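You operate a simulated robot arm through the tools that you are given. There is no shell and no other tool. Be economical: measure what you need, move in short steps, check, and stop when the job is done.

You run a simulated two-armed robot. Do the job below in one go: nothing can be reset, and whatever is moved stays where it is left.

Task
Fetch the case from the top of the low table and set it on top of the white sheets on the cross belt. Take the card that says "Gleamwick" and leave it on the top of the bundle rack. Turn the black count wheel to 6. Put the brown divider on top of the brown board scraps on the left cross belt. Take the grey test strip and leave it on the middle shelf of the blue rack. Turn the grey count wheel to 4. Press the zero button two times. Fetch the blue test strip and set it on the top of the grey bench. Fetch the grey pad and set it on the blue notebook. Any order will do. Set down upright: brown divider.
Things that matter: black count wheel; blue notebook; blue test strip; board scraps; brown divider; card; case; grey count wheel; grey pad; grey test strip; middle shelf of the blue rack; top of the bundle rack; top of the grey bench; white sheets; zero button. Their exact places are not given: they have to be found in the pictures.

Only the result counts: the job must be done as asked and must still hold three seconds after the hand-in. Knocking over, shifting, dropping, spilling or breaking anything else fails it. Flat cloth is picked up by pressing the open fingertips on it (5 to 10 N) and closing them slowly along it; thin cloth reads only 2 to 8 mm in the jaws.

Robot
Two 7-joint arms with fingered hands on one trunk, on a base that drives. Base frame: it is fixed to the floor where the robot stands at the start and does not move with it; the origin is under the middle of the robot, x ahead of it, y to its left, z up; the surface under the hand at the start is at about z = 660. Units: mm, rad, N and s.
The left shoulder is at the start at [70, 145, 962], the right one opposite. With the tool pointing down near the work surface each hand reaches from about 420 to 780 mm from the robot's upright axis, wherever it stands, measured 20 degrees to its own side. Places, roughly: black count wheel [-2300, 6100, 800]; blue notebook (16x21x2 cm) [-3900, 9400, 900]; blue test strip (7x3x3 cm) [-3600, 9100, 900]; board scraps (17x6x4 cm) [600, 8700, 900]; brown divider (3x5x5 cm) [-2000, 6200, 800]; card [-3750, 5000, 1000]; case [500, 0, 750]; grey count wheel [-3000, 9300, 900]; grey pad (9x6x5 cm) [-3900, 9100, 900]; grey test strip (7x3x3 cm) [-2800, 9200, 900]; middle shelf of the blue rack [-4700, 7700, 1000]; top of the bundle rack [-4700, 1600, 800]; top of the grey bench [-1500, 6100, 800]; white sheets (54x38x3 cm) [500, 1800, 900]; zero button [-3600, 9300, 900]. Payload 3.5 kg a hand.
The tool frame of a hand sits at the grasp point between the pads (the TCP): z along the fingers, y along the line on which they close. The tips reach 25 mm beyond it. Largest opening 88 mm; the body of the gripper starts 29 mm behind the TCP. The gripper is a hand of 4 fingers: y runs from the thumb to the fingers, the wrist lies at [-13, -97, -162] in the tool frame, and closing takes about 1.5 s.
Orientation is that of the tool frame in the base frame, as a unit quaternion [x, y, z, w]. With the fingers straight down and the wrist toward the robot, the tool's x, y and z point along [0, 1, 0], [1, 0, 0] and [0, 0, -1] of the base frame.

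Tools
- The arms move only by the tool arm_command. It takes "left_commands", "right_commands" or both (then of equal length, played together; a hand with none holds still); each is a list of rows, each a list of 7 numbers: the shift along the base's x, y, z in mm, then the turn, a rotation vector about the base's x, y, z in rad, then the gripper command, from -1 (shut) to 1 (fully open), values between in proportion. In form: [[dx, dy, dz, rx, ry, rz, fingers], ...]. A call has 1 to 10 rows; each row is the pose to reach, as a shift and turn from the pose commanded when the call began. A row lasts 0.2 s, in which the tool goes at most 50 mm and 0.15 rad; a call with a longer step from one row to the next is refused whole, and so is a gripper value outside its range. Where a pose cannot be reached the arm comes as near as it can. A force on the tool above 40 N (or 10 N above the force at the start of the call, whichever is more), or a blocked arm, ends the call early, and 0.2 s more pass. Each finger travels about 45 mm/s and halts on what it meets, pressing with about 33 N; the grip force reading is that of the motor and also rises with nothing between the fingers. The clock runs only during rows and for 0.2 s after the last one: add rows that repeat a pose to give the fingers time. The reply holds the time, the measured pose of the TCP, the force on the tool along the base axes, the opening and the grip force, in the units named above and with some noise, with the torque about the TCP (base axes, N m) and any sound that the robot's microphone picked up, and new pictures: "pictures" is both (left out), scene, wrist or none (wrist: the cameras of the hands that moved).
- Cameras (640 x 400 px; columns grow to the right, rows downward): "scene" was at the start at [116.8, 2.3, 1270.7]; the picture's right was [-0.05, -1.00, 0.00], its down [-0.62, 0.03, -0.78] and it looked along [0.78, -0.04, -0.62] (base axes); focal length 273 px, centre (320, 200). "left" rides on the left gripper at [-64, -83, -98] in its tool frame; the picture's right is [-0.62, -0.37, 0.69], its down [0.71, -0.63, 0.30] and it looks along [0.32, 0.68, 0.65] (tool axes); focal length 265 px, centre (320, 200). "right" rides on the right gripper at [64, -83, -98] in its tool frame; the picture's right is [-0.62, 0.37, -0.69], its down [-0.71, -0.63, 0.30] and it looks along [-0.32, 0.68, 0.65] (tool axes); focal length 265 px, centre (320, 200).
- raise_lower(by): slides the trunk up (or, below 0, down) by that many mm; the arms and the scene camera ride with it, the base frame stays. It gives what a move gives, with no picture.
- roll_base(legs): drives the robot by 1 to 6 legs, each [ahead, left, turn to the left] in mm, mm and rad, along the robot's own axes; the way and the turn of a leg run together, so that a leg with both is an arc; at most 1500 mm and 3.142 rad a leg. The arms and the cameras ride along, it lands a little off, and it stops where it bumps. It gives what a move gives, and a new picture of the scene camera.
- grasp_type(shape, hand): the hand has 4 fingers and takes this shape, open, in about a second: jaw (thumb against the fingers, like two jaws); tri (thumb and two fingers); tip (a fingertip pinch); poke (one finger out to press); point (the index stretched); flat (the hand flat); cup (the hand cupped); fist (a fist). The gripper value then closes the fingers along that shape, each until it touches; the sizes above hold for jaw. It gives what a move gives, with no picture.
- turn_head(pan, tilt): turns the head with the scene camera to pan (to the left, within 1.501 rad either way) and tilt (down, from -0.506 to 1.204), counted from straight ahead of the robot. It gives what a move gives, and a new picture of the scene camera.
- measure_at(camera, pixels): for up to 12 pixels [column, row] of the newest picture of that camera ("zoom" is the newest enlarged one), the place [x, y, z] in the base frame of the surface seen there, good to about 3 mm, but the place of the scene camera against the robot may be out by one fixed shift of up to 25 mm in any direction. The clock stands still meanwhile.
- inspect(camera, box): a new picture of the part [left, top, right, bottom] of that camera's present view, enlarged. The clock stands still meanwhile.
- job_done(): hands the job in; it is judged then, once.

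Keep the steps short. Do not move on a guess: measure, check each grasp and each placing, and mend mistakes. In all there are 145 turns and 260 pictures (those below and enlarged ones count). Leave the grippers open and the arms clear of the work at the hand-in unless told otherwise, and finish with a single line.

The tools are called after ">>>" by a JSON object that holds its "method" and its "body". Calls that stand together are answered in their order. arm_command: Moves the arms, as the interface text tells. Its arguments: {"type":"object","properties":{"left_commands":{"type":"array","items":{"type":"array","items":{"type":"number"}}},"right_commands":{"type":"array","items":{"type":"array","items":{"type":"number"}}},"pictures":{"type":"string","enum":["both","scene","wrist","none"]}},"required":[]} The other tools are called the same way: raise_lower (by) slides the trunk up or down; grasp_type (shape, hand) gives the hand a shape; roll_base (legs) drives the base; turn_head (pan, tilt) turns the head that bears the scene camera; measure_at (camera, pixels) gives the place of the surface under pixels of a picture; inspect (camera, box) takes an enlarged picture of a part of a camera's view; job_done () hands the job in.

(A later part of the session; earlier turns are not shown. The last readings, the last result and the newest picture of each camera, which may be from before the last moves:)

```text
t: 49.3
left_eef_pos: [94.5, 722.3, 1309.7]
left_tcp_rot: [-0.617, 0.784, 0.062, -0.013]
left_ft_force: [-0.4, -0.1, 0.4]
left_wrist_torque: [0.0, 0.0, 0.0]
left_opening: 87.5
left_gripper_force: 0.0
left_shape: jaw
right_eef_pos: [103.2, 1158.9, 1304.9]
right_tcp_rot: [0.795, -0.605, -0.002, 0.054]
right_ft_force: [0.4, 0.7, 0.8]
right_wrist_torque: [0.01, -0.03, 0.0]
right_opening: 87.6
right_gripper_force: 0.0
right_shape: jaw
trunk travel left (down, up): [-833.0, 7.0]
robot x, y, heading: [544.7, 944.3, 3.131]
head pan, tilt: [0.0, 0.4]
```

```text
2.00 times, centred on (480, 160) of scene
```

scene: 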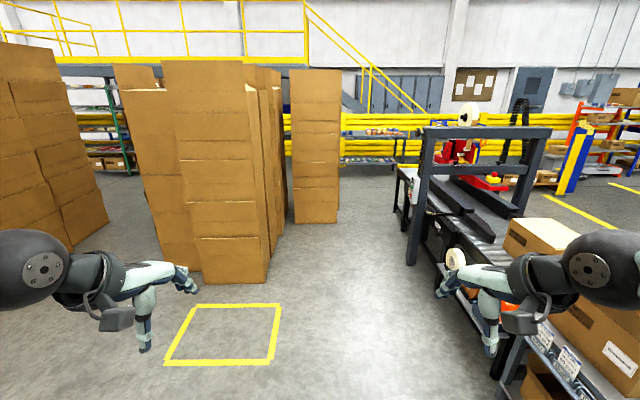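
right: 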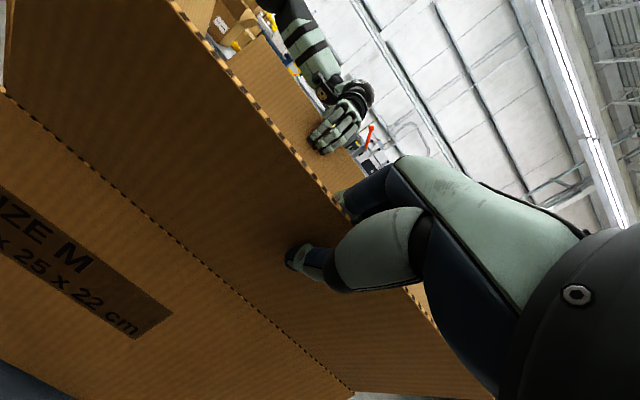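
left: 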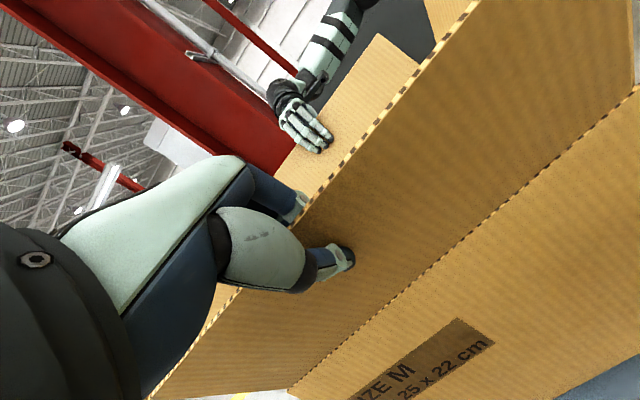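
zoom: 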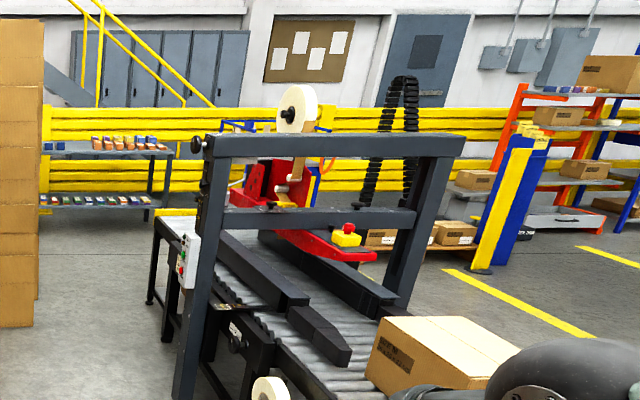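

The gap runs between the carton column (right edge y≈1215 at x≈-2776) and the taper outfeed. I drive to about (-1600,1150) and look again.

>>> {"method": "roll_base", "body": {"legs": [[1300, 0, 0.01], [850, -230, 0]]}}

>>> {"method": "measure_at", "body": {"camera": "scene", "pixels": [[40, 265], [585, 265], [5, 270], [635, 265]]}}

```text
t: 60.0
left_eef_pos: [-2037.1, 947.2, 1309.3]
left_tcp_rot: [-0.621, 0.781, 0.061, -0.013]
left_ft_force: [-0.5, -0.1, 0.0]
left_wrist_torque: [0.02, -0.02, 0.01]
left_opening: 87.6
left_gripper_force: 0.0
left_shape: jaw
right_eef_pos: [-2034.3, 1383.2, 1305.7]
right_tcp_rot: [0.798, -0.6, -0.002, 0.054]
right_ft_force: [-0.4, -0.2, 0.1]
right_wrist_torque: [0.03, 0.0, 0.02]
right_opening: 87.7
right_gripper_force: 0.2
right_shape: jaw
trunk travel left (down, up): [-833.0, 7.0]
robot x, y, heading: [-1588.6, 1174.1, -3.138]
head pan, tilt: [0.0, 0.4]
```

scene: 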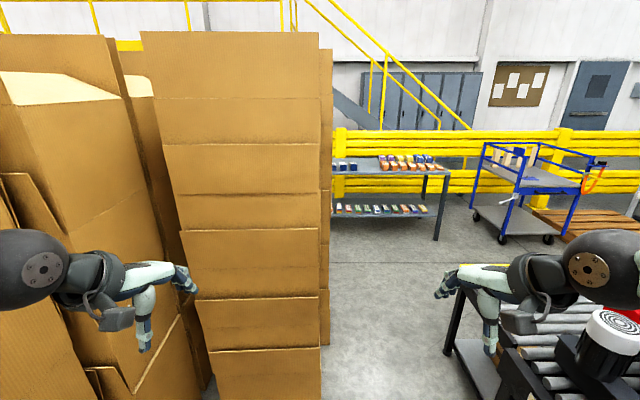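

```text
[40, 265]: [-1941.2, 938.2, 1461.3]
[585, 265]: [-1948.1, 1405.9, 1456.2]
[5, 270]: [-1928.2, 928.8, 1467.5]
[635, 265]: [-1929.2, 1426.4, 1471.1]
```

The arms are only about ±270 wide. I measure the gap edges and the bundle rack, which is now in view.

>>> {"method": "measure_at", "body": {"camera": "scene", "pixels": [[319, 385], [331, 340], [460, 262], [447, 350], [460, 385], [455, 295], [340, 170], [445, 172], [375, 178], [437, 238], [400, 163], [500, 230]]}}

>>> {"method": "inspect", "body": {"camera": "scene", "box": [320, 120, 480, 250]}}

```text
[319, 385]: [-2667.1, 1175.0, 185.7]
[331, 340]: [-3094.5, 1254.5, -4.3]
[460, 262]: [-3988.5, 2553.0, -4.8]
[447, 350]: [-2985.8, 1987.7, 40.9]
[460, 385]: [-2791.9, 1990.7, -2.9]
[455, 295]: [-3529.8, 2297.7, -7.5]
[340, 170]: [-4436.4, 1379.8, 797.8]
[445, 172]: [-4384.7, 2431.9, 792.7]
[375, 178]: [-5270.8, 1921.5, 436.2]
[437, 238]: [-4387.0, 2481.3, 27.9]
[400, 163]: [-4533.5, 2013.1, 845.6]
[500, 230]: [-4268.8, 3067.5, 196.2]
```

```text
3.08 times, centred on (400, 185) of scene
```

zoom: 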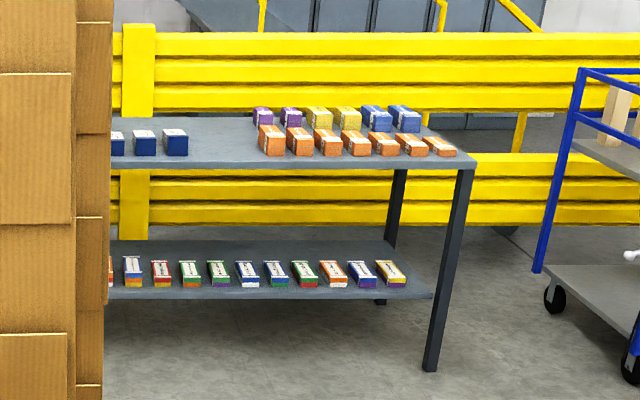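

The gap is y≈1255–1988, so I go through at y≈1620, then turn to face +y and drive up the aisle.

>>> {"method": "roll_base", "body": {"legs": [[700, -435, 0], [1150, -10, 0], [0, 0, -1.57], [1500, 0, 0], [500, 0, 0]]}}

>>> {"method": "turn_head", "body": {"pan": -0.5, "tilt": 0.3}}

```text
t: 83.3
left_eef_pos: [-3608.5, 4086.0, 1309.7]
left_tcp_rot: [0.123, 0.99, 0.054, 0.035]
left_ft_force: [0.3, 0.1, -0.5]
left_wrist_torque: [0.03, -0.04, -0.01]
left_opening: 87.7
left_gripper_force: 0.1
left_shape: jaw
right_eef_pos: [-3173.6, 4075.4, 1305.3]
right_tcp_rot: [-0.131, 0.99, 0.041, -0.037]
right_ft_force: [-0.1, 0.3, 0.6]
right_wrist_torque: [0.05, -0.03, -0.01]
right_opening: 87.6
right_gripper_force: 0.1
right_shape: jaw
trunk travel left (down, up): [-833.0, 7.0]
robot x, y, heading: [-3392.8, 3638.7, 1.554]
head pan, tilt: [0.0, 0.4]
```

scene: 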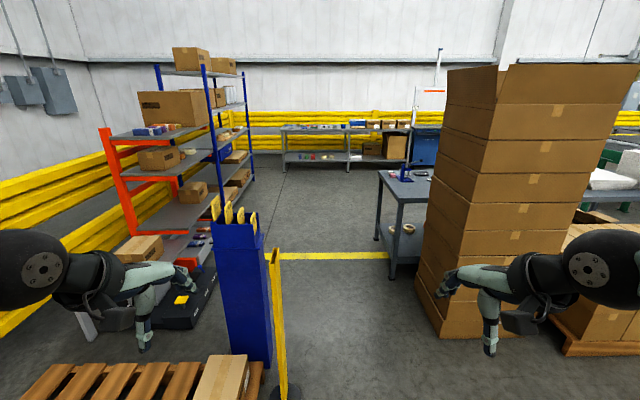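

```text
t: 84.2
left_eef_pos: [-3608.3, 4090.0, 1309.2]
left_tcp_rot: [0.123, 0.99, 0.053, 0.035]
left_ft_force: [1.0, 0.3, 0.7]
left_wrist_torque: [0.01, -0.01, 0.01]
left_opening: 87.7
left_gripper_force: 0.1
left_shape: jaw
right_eef_pos: [-3172.8, 4077.9, 1303.8]
right_tcp_rot: [-0.131, 0.99, 0.039, -0.037]
right_ft_force: [-0.1, -0.3, 0.5]
right_wrist_torque: [0.04, 0.07, -0.02]
right_opening: 87.8
right_gripper_force: 0.0
right_shape: jaw
trunk travel left (down, up): [-833.0, 7.0]
robot x, y, heading: [-3392.4, 3637.7, 1.554]
head pan, tilt: [-0.499, 0.3]
```

scene: 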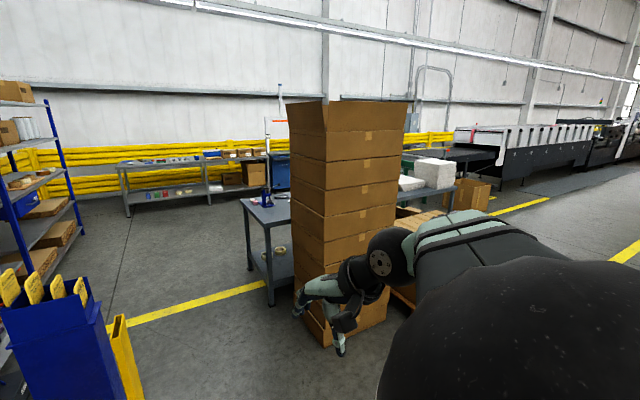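

I see the card bin (blue, with yellow cards) at the left and the grey bench behind the tall stack. I drive to the bench's front left part.

>>> {"method": "roll_base", "body": {"legs": [[1300, -1100, 0.015], [300, -20, 0]]}}

>>> {"method": "turn_head", "body": {"pan": 0, "tilt": 0.6}}

```text
refused: leg 1 is longer than a leg can be; nothing moved
```

```text
t: 85.1
left_eef_pos: [-3607.9, 4089.3, 1308.8]
left_tcp_rot: [0.123, 0.99, 0.053, 0.035]
left_ft_force: [0.7, 0.0, 1.0]
left_wrist_torque: [0.0, 0.02, -0.02]
left_opening: 87.5
left_gripper_force: 0.0
left_shape: jaw
right_eef_pos: [-3173.5, 4077.5, 1304.3]
right_tcp_rot: [-0.131, 0.99, 0.04, -0.036]
right_ft_force: [0.6, 0.4, 0.6]
right_wrist_torque: [0.0, 0.01, -0.01]
right_opening: 88.0
right_gripper_force: 0.0
right_shape: jaw
trunk travel left (down, up): [-833.0, 7.0]
robot x, y, heading: [-3393.5, 3635.6, 1.554]
head pan, tilt: [0.0, 0.6]
```

scene: 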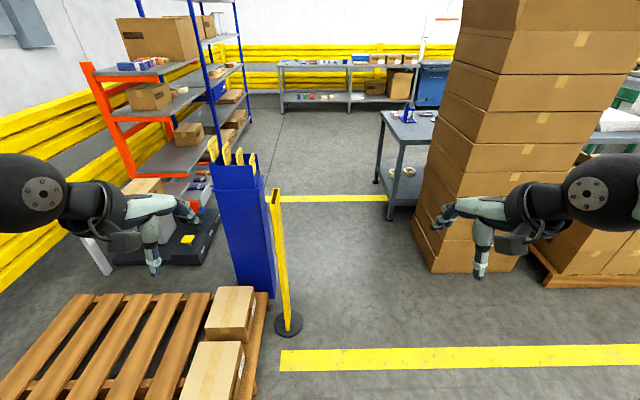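

>>> {"method": "roll_base", "body": {"legs": [[800, -700, 0.015], [780, -430, 0]]}}

>>> {"method": "measure_at", "body": {"camera": "scene", "pixels": [[390, 110], [378, 180], [390, 215], [460, 240], [300, 320]]}}

```text
t: 92.2
left_eef_pos: [-2810.0, 5056.8, 1310.5]
left_tcp_rot: [0.115, 0.991, 0.055, 0.037]
left_ft_force: [0.4, 0.3, 0.3]
left_wrist_torque: [-0.02, 0.0, 0.01]
left_opening: 88.0
left_gripper_force: 0.0
left_shape: jaw
right_eef_pos: [-2375.3, 5048.3, 1306.1]
right_tcp_rot: [-0.142, 0.988, 0.037, -0.039]
right_ft_force: [-4.9, -22.4, 7.3]
right_wrist_torque: [0.56, -0.02, 0.27]
right_opening: 86.2
right_gripper_force: 0.0
right_shape: jaw
trunk travel left (down, up): [-833.0, 7.0]
robot x, y, heading: [-2584.0, 4614.1, 1.568]
head pan, tilt: [0.0, 0.6]
stopped in leg 2: the force on the tool passed its limit at 52 N (the readings are from after the stop); the commanded pose is now the measured one
```

scene: 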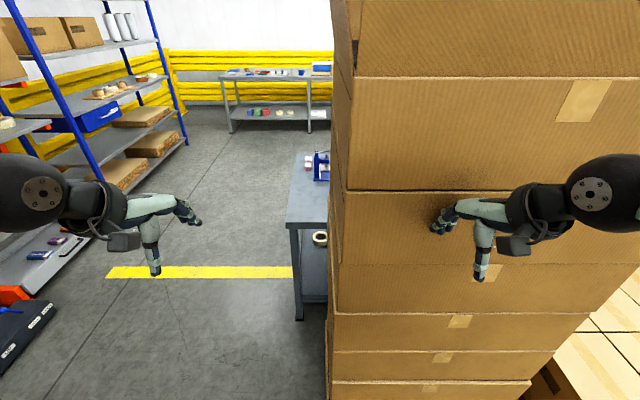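

```text
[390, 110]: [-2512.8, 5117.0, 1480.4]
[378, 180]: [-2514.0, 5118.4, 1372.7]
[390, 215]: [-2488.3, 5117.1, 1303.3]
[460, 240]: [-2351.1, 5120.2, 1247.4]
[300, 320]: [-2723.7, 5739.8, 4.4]
```

The right fingers touched the stack, which reaches farther left than I measured. I back off at once and check it.

>>> {"method": "roll_base", "body": {"legs": [[-250, 0, 0]]}}

>>> {"method": "measure_at", "body": {"camera": "scene", "pixels": [[345, 220], [380, 260], [460, 240], [355, 300], [380, 350]]}}

>>> {"method": "inspect", "body": {"camera": "scene", "box": [240, 60, 640, 400]}}

```text
t: 94.0
left_eef_pos: [-2808.5, 4816.2, 1307.9]
left_tcp_rot: [0.115, 0.991, 0.051, 0.036]
left_ft_force: [0.3, 1.2, 0.8]
left_wrist_torque: [-0.01, 0.01, 0.0]
left_opening: 87.2
left_gripper_force: 0.0
left_shape: jaw
right_eef_pos: [-2373.9, 4810.1, 1304.1]
right_tcp_rot: [-0.141, 0.989, 0.036, -0.039]
right_ft_force: [0.2, 0.7, 0.9]
right_wrist_torque: [0.0, -0.03, 0.0]
right_opening: 88.1
right_gripper_force: 0.1
right_shape: jaw
trunk travel left (down, up): [-833.0, 7.0]
robot x, y, heading: [-2586.3, 4365.7, 1.572]
head pan, tilt: [0.0, 0.6]
```

scene: 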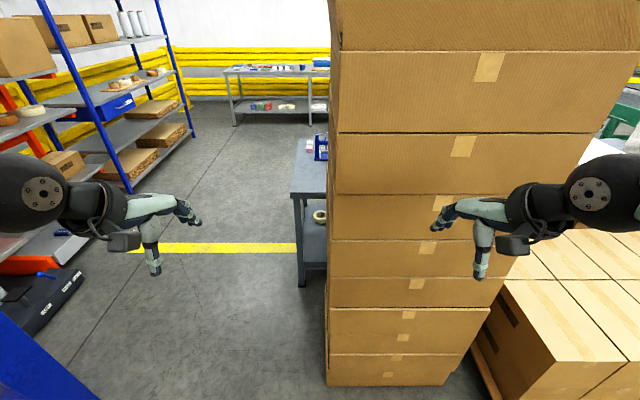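

```text
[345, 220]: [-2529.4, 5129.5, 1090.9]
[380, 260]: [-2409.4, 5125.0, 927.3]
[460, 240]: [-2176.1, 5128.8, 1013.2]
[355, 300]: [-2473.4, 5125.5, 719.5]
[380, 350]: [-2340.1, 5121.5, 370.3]
```

```text
1.18 times, centred on (440, 230) of scene
```

zoom: 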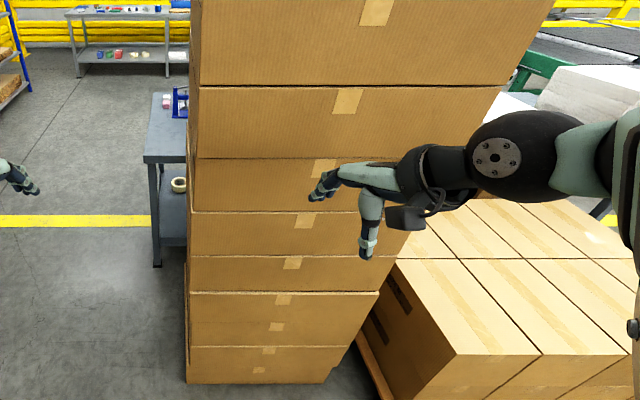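

The stack face is still flush at y≈5125 on every tier, so nothing moved. I go around on the left to look at the bench from its end.

>>> {"method": "roll_base", "body": {"legs": [[300, 620, 0], [1400, 0, 0], [0, 0, -0.8]]}}

>>> {"method": "turn_head", "body": {"pan": -0.5, "tilt": 0.6}}

```text
t: 106.4
left_eef_pos: [-3020.2, 6530.5, 1308.6]
left_tcp_rot: [0.495, 0.867, 0.035, 0.053]
left_ft_force: [0.0, -0.2, -0.3]
left_wrist_torque: [0.0, -0.01, 0.0]
left_opening: 87.7
left_gripper_force: 0.1
left_shape: jaw
right_eef_pos: [-2724.2, 6212.6, 1304.7]
right_tcp_rot: [0.258, 0.965, 0.049, -0.022]
right_ft_force: [-0.6, -0.1, 1.4]
right_wrist_torque: [0.02, 0.0, 0.03]
right_opening: 87.4
right_gripper_force: 0.1
right_shape: jaw
trunk travel left (down, up): [-833.0, 7.0]
robot x, y, heading: [-3189.6, 6059.2, 0.765]
head pan, tilt: [0.0, 0.6]
```

scene: 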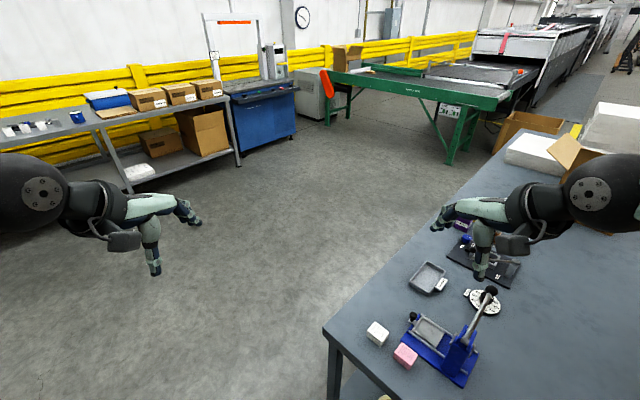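

```text
t: 107.3
left_eef_pos: [-3018.1, 6529.9, 1309.5]
left_tcp_rot: [0.494, 0.867, 0.035, 0.054]
left_ft_force: [0.2, 0.6, -0.7]
left_wrist_torque: [-0.03, 0.0, -0.02]
left_opening: 87.8
left_gripper_force: 0.1
left_shape: jaw
right_eef_pos: [-2722.8, 6211.8, 1303.9]
right_tcp_rot: [0.258, 0.965, 0.048, -0.023]
right_ft_force: [0.3, 1.0, 0.0]
right_wrist_torque: [-0.02, 0.03, -0.01]
right_opening: 87.8
right_gripper_force: 0.1
right_shape: jaw
trunk travel left (down, up): [-833.0, 7.0]
robot x, y, heading: [-3188.4, 6056.6, 0.768]
head pan, tilt: [-0.499, 0.6]
```

scene: 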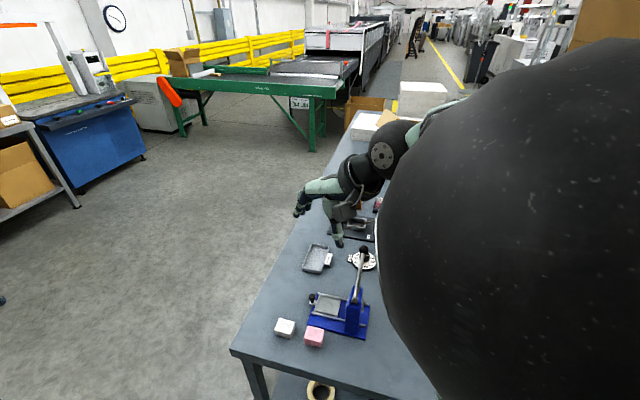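

The dial is on the bench near its back edge. I measure the bench edges and items.

>>> {"method": "measure_at", "body": {"camera": "scene", "pixels": [[236, 350], [290, 240], [340, 150], [362, 258], [318, 258], [340, 310], [285, 327], [360, 240], [70, 180], [120, 160], [320, 130], [160, 110]]}}

```text
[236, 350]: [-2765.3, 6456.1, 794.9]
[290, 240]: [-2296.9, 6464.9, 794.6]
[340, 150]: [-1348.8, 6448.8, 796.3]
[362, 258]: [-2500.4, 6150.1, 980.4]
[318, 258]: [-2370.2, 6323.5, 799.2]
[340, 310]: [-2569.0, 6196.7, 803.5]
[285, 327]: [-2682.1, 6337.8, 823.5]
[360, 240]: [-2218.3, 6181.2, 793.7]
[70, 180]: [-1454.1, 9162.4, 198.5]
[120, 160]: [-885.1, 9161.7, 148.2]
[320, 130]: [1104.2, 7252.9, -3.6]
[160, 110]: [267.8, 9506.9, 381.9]
```

The back edge is at y≈6460. I drive round behind the bench and face -y.

>>> {"method": "roll_base", "body": {"legs": [[555, 576, 0], [0, 0, -2.34], [0, 1000, 0]]}}

>>> {"method": "turn_head", "body": {"pan": 0, "tilt": 0.75}}

```text
t: 121.9
left_eef_pos: [-1976.8, 6405.8, 1309.2]
left_tcp_rot: [0.991, -0.117, -0.036, 0.053]
left_ft_force: [-0.5, 0.5, -0.2]
left_wrist_torque: [-0.01, -0.02, 0.02]
left_opening: 87.7
left_gripper_force: 0.0
left_shape: jaw
right_eef_pos: [-2411.5, 6413.0, 1305.2]
right_tcp_rot: [0.989, 0.139, 0.04, 0.036]
right_ft_force: [-0.4, 0.7, 0.2]
right_wrist_torque: [0.0, -0.01, -0.02]
right_opening: 87.7
right_gripper_force: 0.1
right_shape: jaw
trunk travel left (down, up): [-833.0, 7.0]
robot x, y, heading: [-2198.1, 6854.3, -1.576]
head pan, tilt: [-0.499, 0.6]
```

scene: 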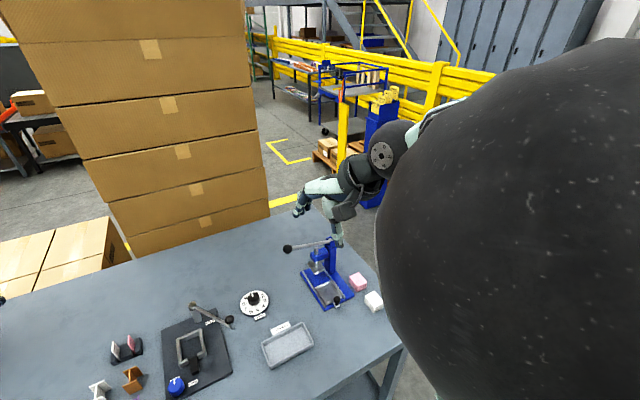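

```text
t: 122.8
left_eef_pos: [-1977.0, 6406.4, 1309.3]
left_tcp_rot: [0.991, -0.116, -0.036, 0.054]
left_ft_force: [-0.3, -0.2, -0.2]
left_wrist_torque: [-0.02, -0.02, -0.02]
left_opening: 87.6
left_gripper_force: 0.1
left_shape: jaw
right_eef_pos: [-2409.9, 6413.2, 1303.5]
right_tcp_rot: [0.989, 0.14, 0.039, 0.037]
right_ft_force: [-0.5, -0.7, 0.7]
right_wrist_torque: [0.01, 0.0, -0.01]
right_opening: 87.6
right_gripper_force: 0.0
right_shape: jaw
trunk travel left (down, up): [-833.0, 7.0]
robot x, y, heading: [-2196.4, 6856.6, -1.578]
head pan, tilt: [0.0, 0.75]
```

scene: 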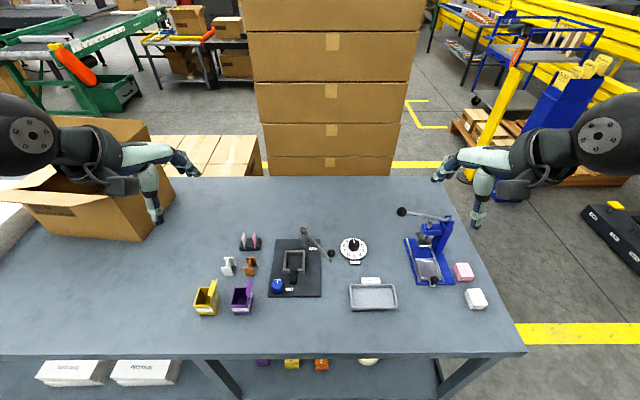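

The dial with the black knob is at (353,250), and the brown divider at (250,266). I zoom in on both.

>>> {"method": "inspect", "body": {"camera": "scene", "box": [325, 228, 385, 268]}}

>>> {"method": "inspect", "body": {"camera": "scene", "box": [180, 220, 300, 320]}}

>>> {"method": "measure_at", "body": {"camera": "scene", "pixels": [[353, 243], [353, 250], [342, 248], [366, 250], [353, 262], [250, 262], [250, 270], [247, 266], [254, 266], [320, 320], [152, 218], [479, 222]]}}

```text
10.00 times, centred on (355, 248) of scene
```

zoom: 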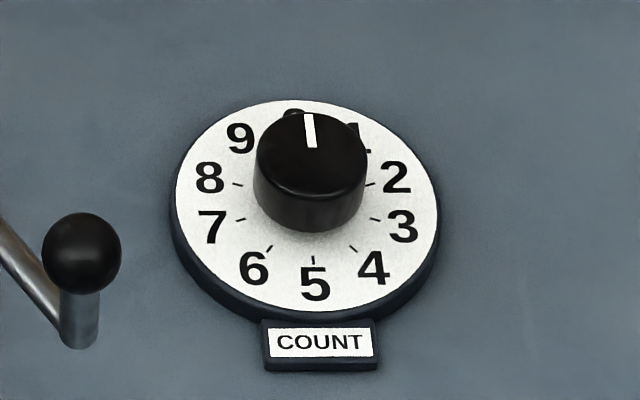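

```text
4.00 times, centred on (240, 270) of scene
```

zoom: 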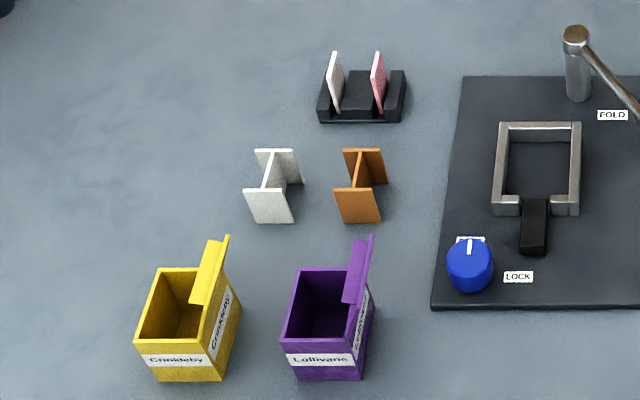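

```text
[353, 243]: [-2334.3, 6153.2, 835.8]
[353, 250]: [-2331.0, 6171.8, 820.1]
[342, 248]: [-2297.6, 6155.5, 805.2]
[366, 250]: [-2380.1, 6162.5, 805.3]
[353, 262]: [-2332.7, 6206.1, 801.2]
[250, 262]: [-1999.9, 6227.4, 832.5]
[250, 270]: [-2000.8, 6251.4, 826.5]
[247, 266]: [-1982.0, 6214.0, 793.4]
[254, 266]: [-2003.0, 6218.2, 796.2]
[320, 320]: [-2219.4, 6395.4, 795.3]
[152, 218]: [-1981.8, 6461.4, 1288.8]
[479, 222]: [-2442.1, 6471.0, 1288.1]
```

The pointer is at 0 with digits running clockwise, so 6 is 144° counter-clockwise seen from above. I lower the trunk, move a bit closer, level the hands and bring the right one over the knob.

>>> {"method": "raise_lower", "body": {"by": -150}}

>>> {"method": "roll_base", "body": {"legs": [[90, 0, 0.005]]}}

>>> {"method": "arm_command", "body": {"right_commands": [[0, 0, 0, 0.025, 0.026, -0.094, 1], [0, 0, 0, 0.05, 0.052, -0.188, 1], [0, 0, 0, 0.074, 0.078, -0.281, 1], [14, -35, -30, 0.074, 0.078, -0.281, 1], [28, -70, -60, 0.074, 0.078, -0.281, 1], [42, -105, -90, 0.074, 0.078, -0.281, 1], [56, -140, -120, 0.074, 0.078, -0.281, 1], [72, -175, -150, 0.074, 0.078, -0.281, 1], [72, -175, -200, 0.074, 0.078, -0.281, 1], [72, -175, -200, 0.074, 0.078, -0.281, 1]], "left_commands": [[0, 0, 0, 0.036, -0.024, 0.078, 1], [0, 0, 0, 0.072, -0.048, 0.155, 1], [0, 0, 0, 0.108, -0.072, 0.233, 1], [0, 0, 0, 0.108, -0.072, 0.233, 1], [0, 0, 0, 0.108, -0.072, 0.233, 1], [0, 0, 0, 0.108, -0.072, 0.233, 1], [0, 0, 0, 0.108, -0.072, 0.233, 1], [0, 0, 0, 0.108, -0.072, 0.233, 1], [0, 0, 0, 0.108, -0.072, 0.233, 1], [0, 0, 0, 0.108, -0.072, 0.233, 1]]}}

```text
t: 124.6
left_eef_pos: [-1976.4, 6405.1, 1160.6]
left_tcp_rot: [0.991, -0.116, -0.036, 0.053]
left_ft_force: [0.7, 0.0, 0.1]
left_wrist_torque: [-0.02, -0.01, -0.02]
left_opening: 87.5
left_gripper_force: 0.1
left_shape: jaw
right_eef_pos: [-2410.4, 6413.5, 1155.3]
right_tcp_rot: [0.989, 0.14, 0.039, 0.036]
right_ft_force: [0.8, -0.5, 1.5]
right_wrist_torque: [0.04, 0.01, -0.02]
right_opening: 87.7
right_gripper_force: 0.1
right_shape: jaw
trunk travel left (down, up): [-683.0, 157.0]
robot x, y, heading: [-2197.2, 6853.8, -1.577]
head pan, tilt: [0.0, 0.75]
```

```text
t: 125.7
left_eef_pos: [-1973.2, 6319.7, 1160.6]
left_tcp_rot: [0.991, -0.114, -0.035, 0.054]
left_ft_force: [-0.6, 0.0, 0.7]
left_wrist_torque: [0.01, 0.02, -0.01]
left_opening: 87.8
left_gripper_force: 0.2
left_shape: jaw
right_eef_pos: [-2408.2, 6324.4, 1156.1]
right_tcp_rot: [0.988, 0.142, 0.04, 0.037]
right_ft_force: [-0.2, 0.3, 0.1]
right_wrist_torque: [0.02, -0.01, -0.01]
right_opening: 87.9
right_gripper_force: 0.1
right_shape: jaw
trunk travel left (down, up): [-683.0, 157.0]
robot x, y, heading: [-2197.7, 6765.9, -1.568]
head pan, tilt: [0.0, 0.75]
```

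scene: 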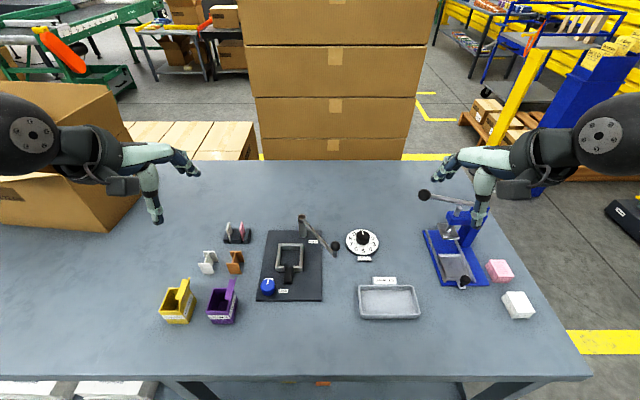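

```text
t: 127.9
left_eef_pos: [-1956.4, 6298.3, 1156.2]
left_tcp_rot: [1.0, 0.003, -0.006, 0.0]
left_ft_force: [-0.1, 1.3, -0.8]
left_wrist_torque: [0.01, -0.02, 0.02]
left_opening: 87.6
left_gripper_force: 0.0
left_shape: jaw
left hand out of reach, approached as far as the arm can: row 1, 2, 3, 4, 5, 6, 7, 8, 9, 10
right_eef_pos: [-2337.5, 6149.1, 954.9]
right_tcp_rot: [1.0, 0.004, 0.001, 0.001]
right_ft_force: [0.3, -0.4, -0.4]
right_wrist_torque: [0.03, -0.01, -0.03]
right_opening: 87.7
right_gripper_force: 0.1
right_shape: jaw
right hand out of reach, approached as far as the arm can: row 1, 2, 3, 4
trunk travel left (down, up): [-683.0, 157.0]
robot x, y, heading: [-2196.1, 6765.1, -1.569]
head pan, tilt: [0.0, 0.75]
```

scene: 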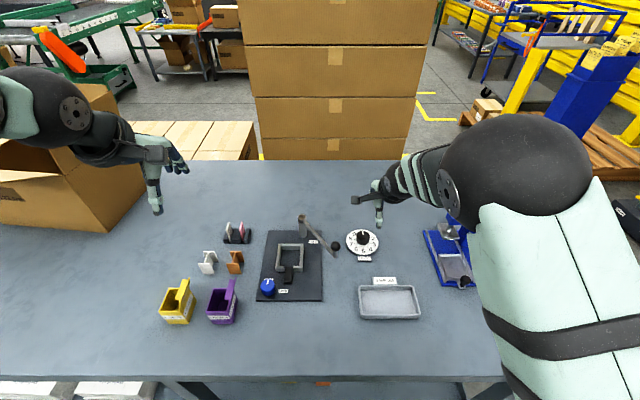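
right: 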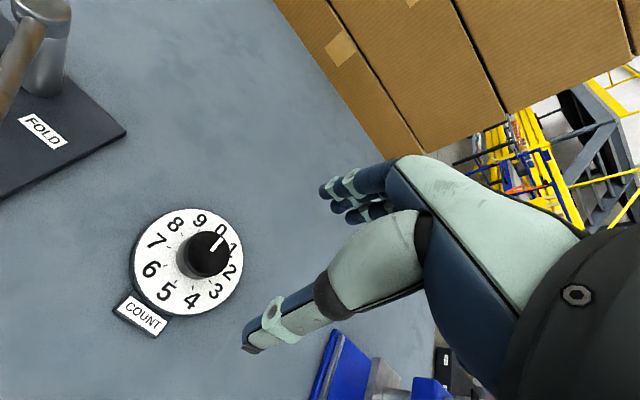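
left: 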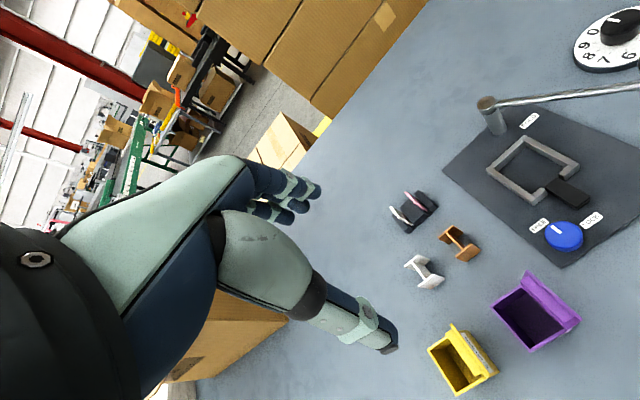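

I measure the knob with the right wrist camera and the divider with the left.

>>> {"method": "measure_at", "body": {"camera": "right", "pixels": [[196, 245], [210, 252], [228, 258], [216, 236], [200, 272], [137, 262], [240, 262], [185, 212], [190, 312], [197, 287]]}}

>>> {"method": "measure_at", "body": {"camera": "left", "pixels": [[448, 231], [470, 252], [459, 242], [455, 238], [465, 247], [452, 228], [474, 248], [444, 244], [421, 272]]}}

>>> {"method": "inspect", "body": {"camera": "left", "box": [380, 180, 540, 300]}}

```text
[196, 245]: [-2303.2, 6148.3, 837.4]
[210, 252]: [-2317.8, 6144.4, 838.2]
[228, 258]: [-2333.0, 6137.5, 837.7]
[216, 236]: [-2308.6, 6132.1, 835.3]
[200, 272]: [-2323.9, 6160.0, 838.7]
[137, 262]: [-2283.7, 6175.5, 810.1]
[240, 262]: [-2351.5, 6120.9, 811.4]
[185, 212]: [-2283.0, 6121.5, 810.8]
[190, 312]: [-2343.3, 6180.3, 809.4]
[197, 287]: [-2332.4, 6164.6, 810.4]
```

```text
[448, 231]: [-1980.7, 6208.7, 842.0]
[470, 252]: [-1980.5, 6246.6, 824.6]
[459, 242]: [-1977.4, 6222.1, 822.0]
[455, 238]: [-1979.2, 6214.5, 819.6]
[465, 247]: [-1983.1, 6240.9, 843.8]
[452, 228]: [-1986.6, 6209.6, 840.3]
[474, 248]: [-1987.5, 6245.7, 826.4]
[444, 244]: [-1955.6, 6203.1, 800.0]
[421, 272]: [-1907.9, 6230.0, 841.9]
```

```text
3.33 times, centred on (460, 240) of left
```

zoom: 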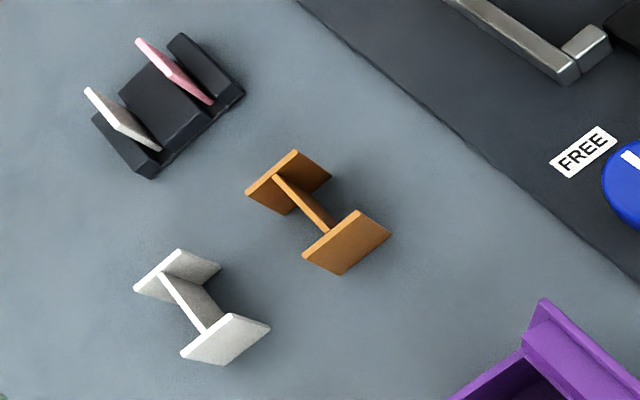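

The knob centre is at (-2317,6147), top 838. The scene camera shift is fixed in the base frame at about (+17,-5,+4). I lower the right hand onto the knob and close.

>>> {"method": "arm_command", "body": {"right_commands": [[20, -2, -40, 0, 0, 0, 1], [20.5, -2, -80, 0, 0, 0, 1], [20.5, -2, -112, 0, 0, 0, 1], [20.5, -2, -112, 0, 0, 0, -1], [20.5, -2, -112, 0, 0, 0, -1], [20.5, -2, -112, 0, 0, 0, -1], [20.5, -2, -112, 0, 0, 0, -1], [20.5, -2, -112, 0, 0, 0, -1]], "pictures": "wrist"}}

```text
t: 129.7
left_eef_pos: [-1955.3, 6297.6, 1155.6]
left_tcp_rot: [1.0, 0.004, -0.007, -0.001]
left_ft_force: [0.6, -0.5, 0.1]
left_wrist_torque: [-0.03, 0.04, 0.0]
left_opening: 87.7
left_gripper_force: 0.0
left_shape: jaw
right_eef_pos: [-2316.3, 6146.2, 843.0]
right_tcp_rot: [1.0, 0.001, 0.001, 0.0]
right_ft_force: [-0.5, 2.5, -0.1]
right_wrist_torque: [0.02, -0.01, -0.05]
right_opening: 30.0
right_gripper_force: 33.1
right_shape: jaw
trunk travel left (down, up): [-683.0, 157.0]
robot x, y, heading: [-2200.6, 6769.6, -1.567]
head pan, tilt: [0.0, 0.75]
```

right: 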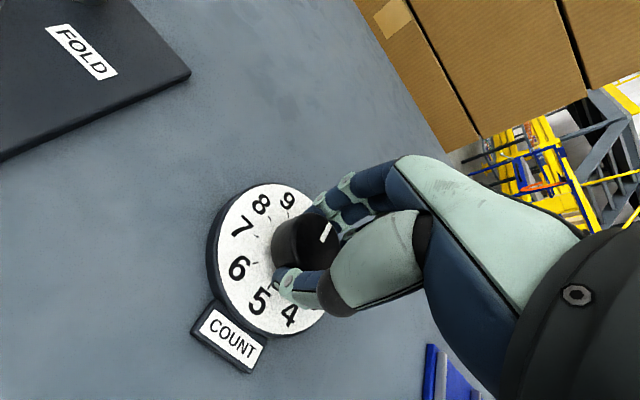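

The knob is gripped at 30 mm. I twist counter-clockwise by 1.4 rad.

>>> {"method": "arm_command", "body": {"right_commands": [[0, 0, 0, 0, 0, 0.14, -1], [0, 0, 0, 0, 0, 0.28, -1], [0, 0, 0, 0, 0, 0.42, -1], [0, 0, 0, 0, 0, 0.56, -1], [0, 0, 0, 0, 0, 0.7, -1], [0, 0, 0, 0, 0, 0.84, -1], [0, 0, 0, 0, 0, 0.98, -1], [0, 0, 0, 0, 0, 1.12, -1], [0, 0, 0, 0, 0, 1.26, -1], [0, 0, 0, 0, 0, 1.4, -1]], "pictures": "wrist"}}

```text
t: 131.9
left_eef_pos: [-1947.5, 6301.1, 1154.9]
left_tcp_rot: [1.0, 0.004, -0.009, 0.0]
left_ft_force: [-0.3, 0.2, 0.5]
left_wrist_torque: [0.0, -0.03, -0.02]
left_opening: 87.8
left_gripper_force: 0.1
left_shape: jaw
right_eef_pos: [-2306.5, 6150.3, 844.7]
right_tcp_rot: [0.76, 0.65, 0.0, -0.002]
right_ft_force: [9.7, 2.5, -2.7]
right_wrist_torque: [0.06, -0.12, 0.03]
right_opening: 18.6
right_gripper_force: 33.0
right_shape: jaw
trunk travel left (down, up): [-683.0, 157.0]
robot x, y, heading: [-2191.7, 6768.3, -1.567]
head pan, tilt: [0.0, 0.75]
```

right: 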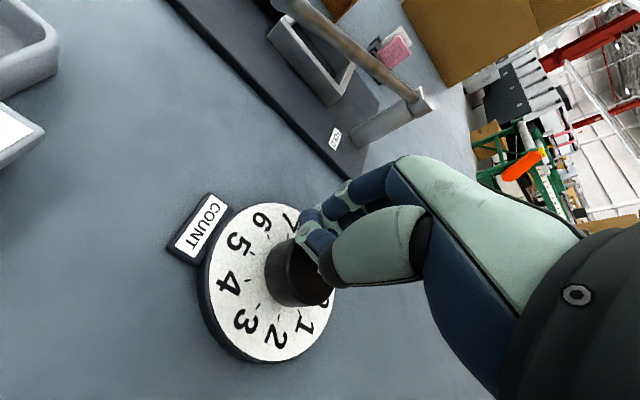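

The grip slid off-centre (opening 18.6). I open, lift and read the dial.

>>> {"method": "arm_command", "body": {"right_commands": [[0, 0, 0, 0, 0, 0, 1], [0, 0, 0, 0, 0, 0, 1], [0, 0, 0, 0, 0, 0, 1], [0, 0, 0, 0, 0, 0, 1], [0, 0, 0, 0, 0, 0, 1], [0, 0, 40, 0, 0, 0, 1], [0, 0, 80, 0, 0, 0, 1], [0, 0, 110, 0, 0, 0, 1]], "pictures": "wrist"}}

>>> {"method": "inspect", "body": {"camera": "scene", "box": [335, 224, 395, 264]}}

```text
t: 133.7
left_eef_pos: [-1955.3, 6297.5, 1154.5]
left_tcp_rot: [1.0, 0.003, -0.006, -0.001]
left_ft_force: [0.6, -0.4, -1.3]
left_wrist_torque: [0.0, -0.01, -0.03]
left_opening: 87.6
left_gripper_force: 0.0
left_shape: jaw
right_eef_pos: [-2315.5, 6147.2, 953.7]
right_tcp_rot: [0.763, 0.646, 0.001, 0.0]
right_ft_force: [0.1, -0.4, 0.6]
right_wrist_torque: [0.02, 0.02, 0.02]
right_opening: 87.7
right_gripper_force: 0.0
right_shape: jaw
trunk travel left (down, up): [-683.0, 157.0]
robot x, y, heading: [-2198.6, 6765.2, -1.57]
head pan, tilt: [0.0, 0.75]
```

right: 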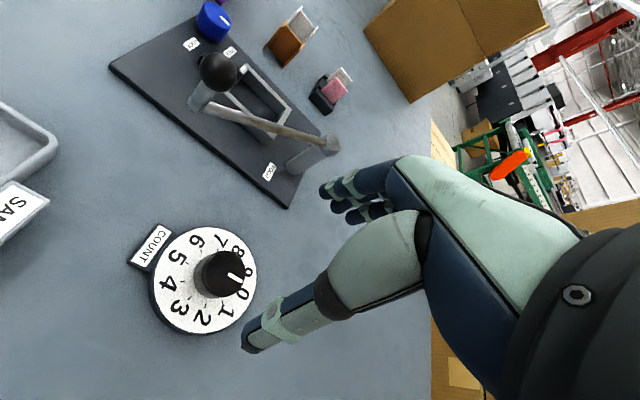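

```text
10.00 times, centred on (365, 244) of scene
```

zoom: 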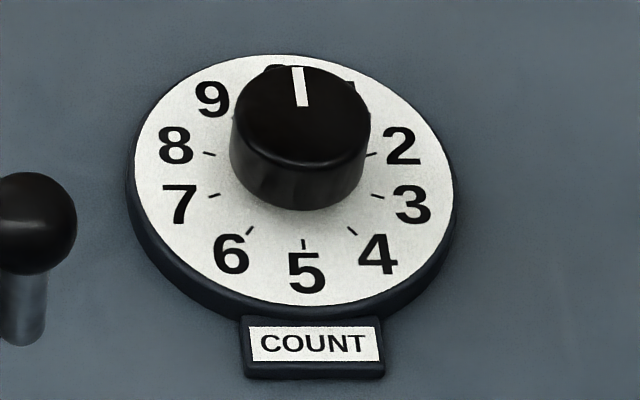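

The pointer is still at 0, so counter-clockwise is blocked by a stop. I will turn clockwise 216° instead, starting from this wrist angle. First I regrip, with the jaw only part open because of the lever ball.

>>> {"method": "arm_command", "body": {"right_commands": [[-1.5, 0, -30, 0, 0, 0, 0.3], [-1.5, 0, -70, 0, 0, 0, 0.3], [-1.5, 0, -110, 0, 0, 0, 0.3], [-1.5, 0, -110, 0, 0, 0, -1], [-1.5, 0, -110, 0, 0, 0, -1], [-1.5, 0, -110, 0, 0, 0, -1], [-1.5, 0, -110, 0, 0, 0, -1]], "pictures": "none"}}

>>> {"method": "arm_command", "body": {"right_commands": [[0, 0, 0, 0, 0, -0.14, -1], [0, 0, 0, 0, 0, -0.28, -1], [0, 0, 0, 0, 0, -0.42, -1], [0, 0, 0, 0, 0, -0.56, -1], [0, 0, 0, 0, 0, -0.7, -1], [0, 0, 0, 0, 0, -0.84, -1], [0, 0, 0, 0, 0, -0.98, -1], [0, 0, 0, 0, 0, -1.12, -1], [0, 0, 0, 0, 0, -1.26, -1], [0, 0, 0, 0, 0, -1.4, -1]], "pictures": "wrist"}}

```text
t: 135.3
left_eef_pos: [-1952.3, 6297.3, 1155.4]
left_tcp_rot: [1.0, 0.004, -0.007, -0.001]
left_ft_force: [0.6, 0.0, -0.4]
left_wrist_torque: [-0.04, -0.02, -0.03]
left_opening: 87.9
left_gripper_force: 0.1
left_shape: jaw
right_eef_pos: [-2313.2, 6146.6, 844.3]
right_tcp_rot: [0.763, 0.647, 0.0, -0.001]
right_ft_force: [-0.5, 0.7, -1.1]
right_wrist_torque: [0.01, 0.0, 0.03]
right_opening: 29.7
right_gripper_force: 33.0
right_shape: jaw
trunk travel left (down, up): [-683.0, 157.0]
robot x, y, heading: [-2199.7, 6770.7, -1.573]
head pan, tilt: [0.0, 0.75]
```

```text
t: 137.5
left_eef_pos: [-1954.0, 6296.4, 1155.2]
left_tcp_rot: [1.0, 0.002, -0.006, -0.001]
left_ft_force: [-0.7, -0.7, -0.2]
left_wrist_torque: [-0.01, -0.03, -0.01]
left_opening: 87.5
left_gripper_force: 0.0
left_shape: jaw
right_eef_pos: [-2316.2, 6144.5, 844.2]
right_tcp_rot: [1.0, 0.0, 0.0, 0.001]
right_ft_force: [4.3, -9.7, 8.5]
right_wrist_torque: [-0.32, -0.09, -0.02]
right_opening: 28.7
right_gripper_force: 32.9
right_shape: jaw
trunk travel left (down, up): [-683.0, 157.0]
robot x, y, heading: [-2197.0, 6766.7, -1.571]
head pan, tilt: [0.0, 0.75]
```

right: 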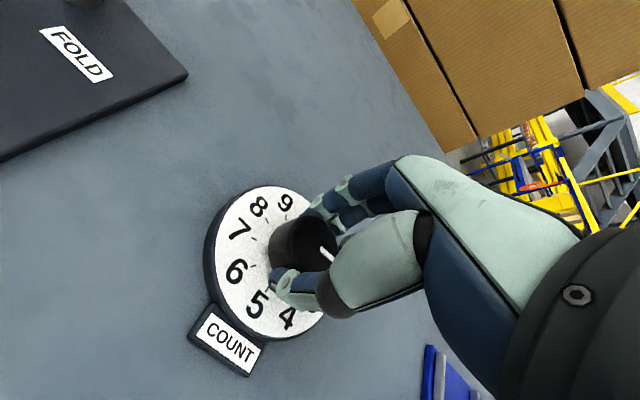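

The knob turned about 80°. I continue another 0.45 rad, then release and lift to check.

>>> {"method": "arm_command", "body": {"right_commands": [[0, 0, 0, 0, 0, -0.15, -1], [0, 0, 0, 0, 0, -0.3, -1], [0, 0, 0, 0, 0, -0.45, -1], [0, 0, 0, 0, 0, -0.45, -1]], "pictures": "none"}}

>>> {"method": "arm_command", "body": {"right_commands": [[0, 0, 0, 0, 0, 0, 0.4], [0, 0, 0, 0, 0, 0, 0.4], [0, 0, 0, 0, 0, 0, 0.4], [0, 0, 50, 0, 0, 0, 0.4], [0, 0, 80, 0, 0, 0, 0.4], [0, 0, 80, 0, 0, 0.15, 0.4], [0, 0, 80, 0, 0, 0.3, 0.4], [0, 0, 80, 0, 0, 0.45, 0.4]], "pictures": "wrist"}}

```text
t: 138.5
left_eef_pos: [-1956.1, 6296.9, 1153.6]
left_tcp_rot: [1.0, 0.003, -0.006, -0.001]
left_ft_force: [-0.3, 0.9, 0.1]
left_wrist_torque: [-0.01, -0.01, -0.05]
left_opening: 87.7
left_gripper_force: 0.0
left_shape: jaw
right_eef_pos: [-2316.9, 6144.3, 843.5]
right_tcp_rot: [0.975, -0.223, 0.001, 0.001]
right_ft_force: [0.9, -10.2, 9.3]
right_wrist_torque: [-0.35, 0.01, 0.0]
right_opening: 28.7
right_gripper_force: 33.1
right_shape: jaw
trunk travel left (down, up): [-683.0, 157.0]
robot x, y, heading: [-2196.5, 6767.5, -1.571]
head pan, tilt: [0.0, 0.75]
```

```text
t: 140.3
left_eef_pos: [-1955.9, 6297.1, 1155.1]
left_tcp_rot: [1.0, 0.002, -0.005, 0.0]
left_ft_force: [-0.1, -0.5, -0.5]
left_wrist_torque: [-0.01, 0.03, -0.03]
left_opening: 87.5
left_gripper_force: 0.0
left_shape: jaw
right_eef_pos: [-2317.7, 6145.8, 923.1]
right_tcp_rot: [1.0, 0.004, 0.001, 0.0]
right_ft_force: [0.4, 0.3, 0.5]
right_wrist_torque: [-0.01, -0.01, -0.01]
right_opening: 61.3
right_gripper_force: 0.0
right_shape: jaw
trunk travel left (down, up): [-683.0, 157.0]
robot x, y, heading: [-2196.7, 6765.4, -1.569]
head pan, tilt: [0.0, 0.75]
```

right: 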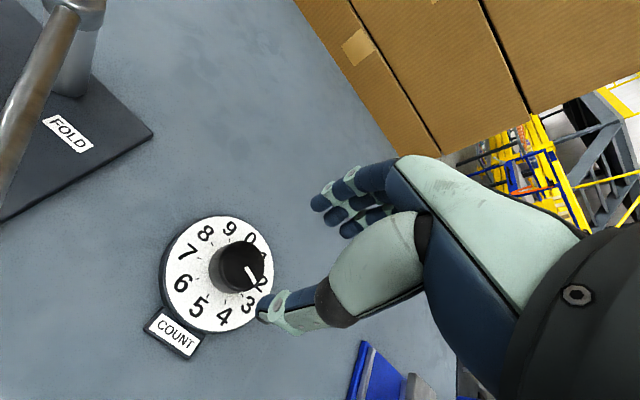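

>>> {"method": "inspect", "body": {"camera": "right", "box": [150, 205, 290, 345]}}

```text
2.86 times, centred on (220, 275) of right
```

zoom: 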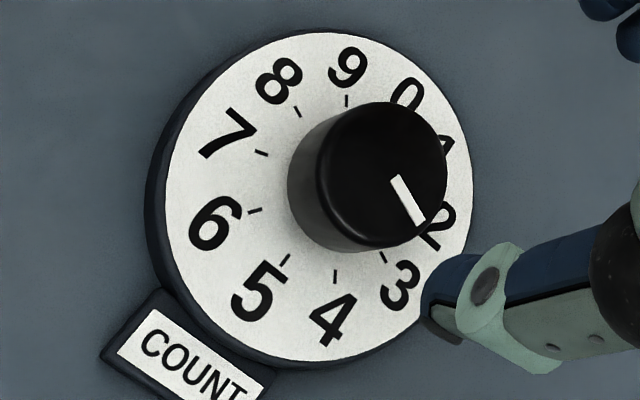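

>>> {"method": "inspect", "body": {"camera": "scene", "box": [335, 224, 395, 264]}}

>>> {"method": "arm_command", "body": {"right_commands": [[0, 0, 0, 0, 0, 0.14, 0.4], [0, 0, 0, 0, 0, 0.28, 0.4], [0, 0, 0, 0, 0, 0.42, 0.4], [0, 0, 0, 0, 0, 0.56, 0.4], [0, 0, 0, 0, 0, 0.7, 0.4], [0, 0, 0, 0, 0, 0.84, 0.4], [0, 0, 0, 0, 0, 0.98, 0.4], [0, 0, 0, 0, 0, 1.12, 0.4], [0, 0, 0, 0, 0, 1.26, 0.4], [0, 0, 0, 0, 0, 1.4, 0.4]], "pictures": "wrist"}}

>>> {"method": "inspect", "body": {"camera": "scene", "box": [335, 224, 395, 264]}}

```text
10.00 times, centred on (365, 244) of scene
```

zoom: 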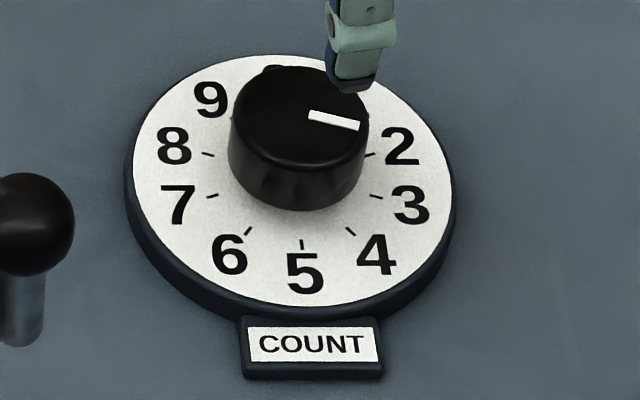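

```text
t: 142.5
left_eef_pos: [-1957.1, 6296.0, 1154.7]
left_tcp_rot: [1.0, 0.003, -0.007, -0.001]
left_ft_force: [0.2, 0.3, -0.5]
left_wrist_torque: [0.04, 0.0, 0.02]
left_opening: 87.7
left_gripper_force: 0.0
left_shape: jaw
right_eef_pos: [-2317.0, 6144.2, 923.0]
right_tcp_rot: [0.762, 0.647, 0.001, 0.0]
right_ft_force: [0.2, -0.3, -1.1]
right_wrist_torque: [-0.02, -0.02, -0.01]
right_opening: 61.4
right_gripper_force: 0.1
right_shape: jaw
trunk travel left (down, up): [-683.0, 157.0]
robot x, y, heading: [-2196.3, 6766.4, -1.569]
head pan, tilt: [0.0, 0.75]
```

right: 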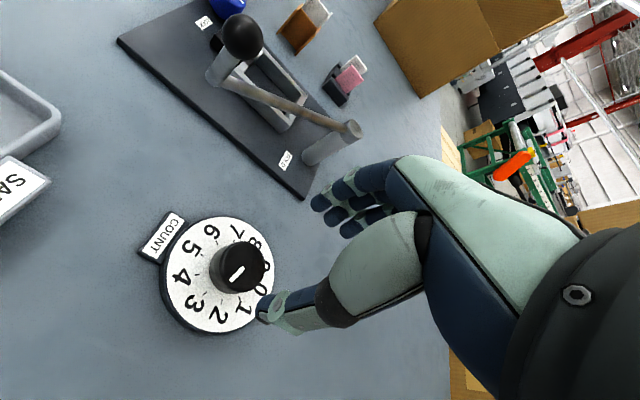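

```text
10.00 times, centred on (365, 244) of scene
```

zoom: 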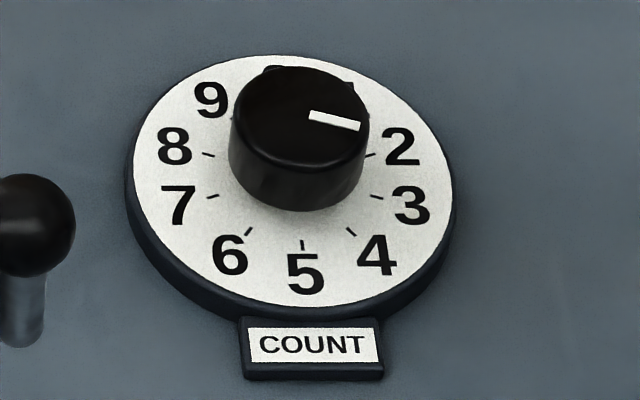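

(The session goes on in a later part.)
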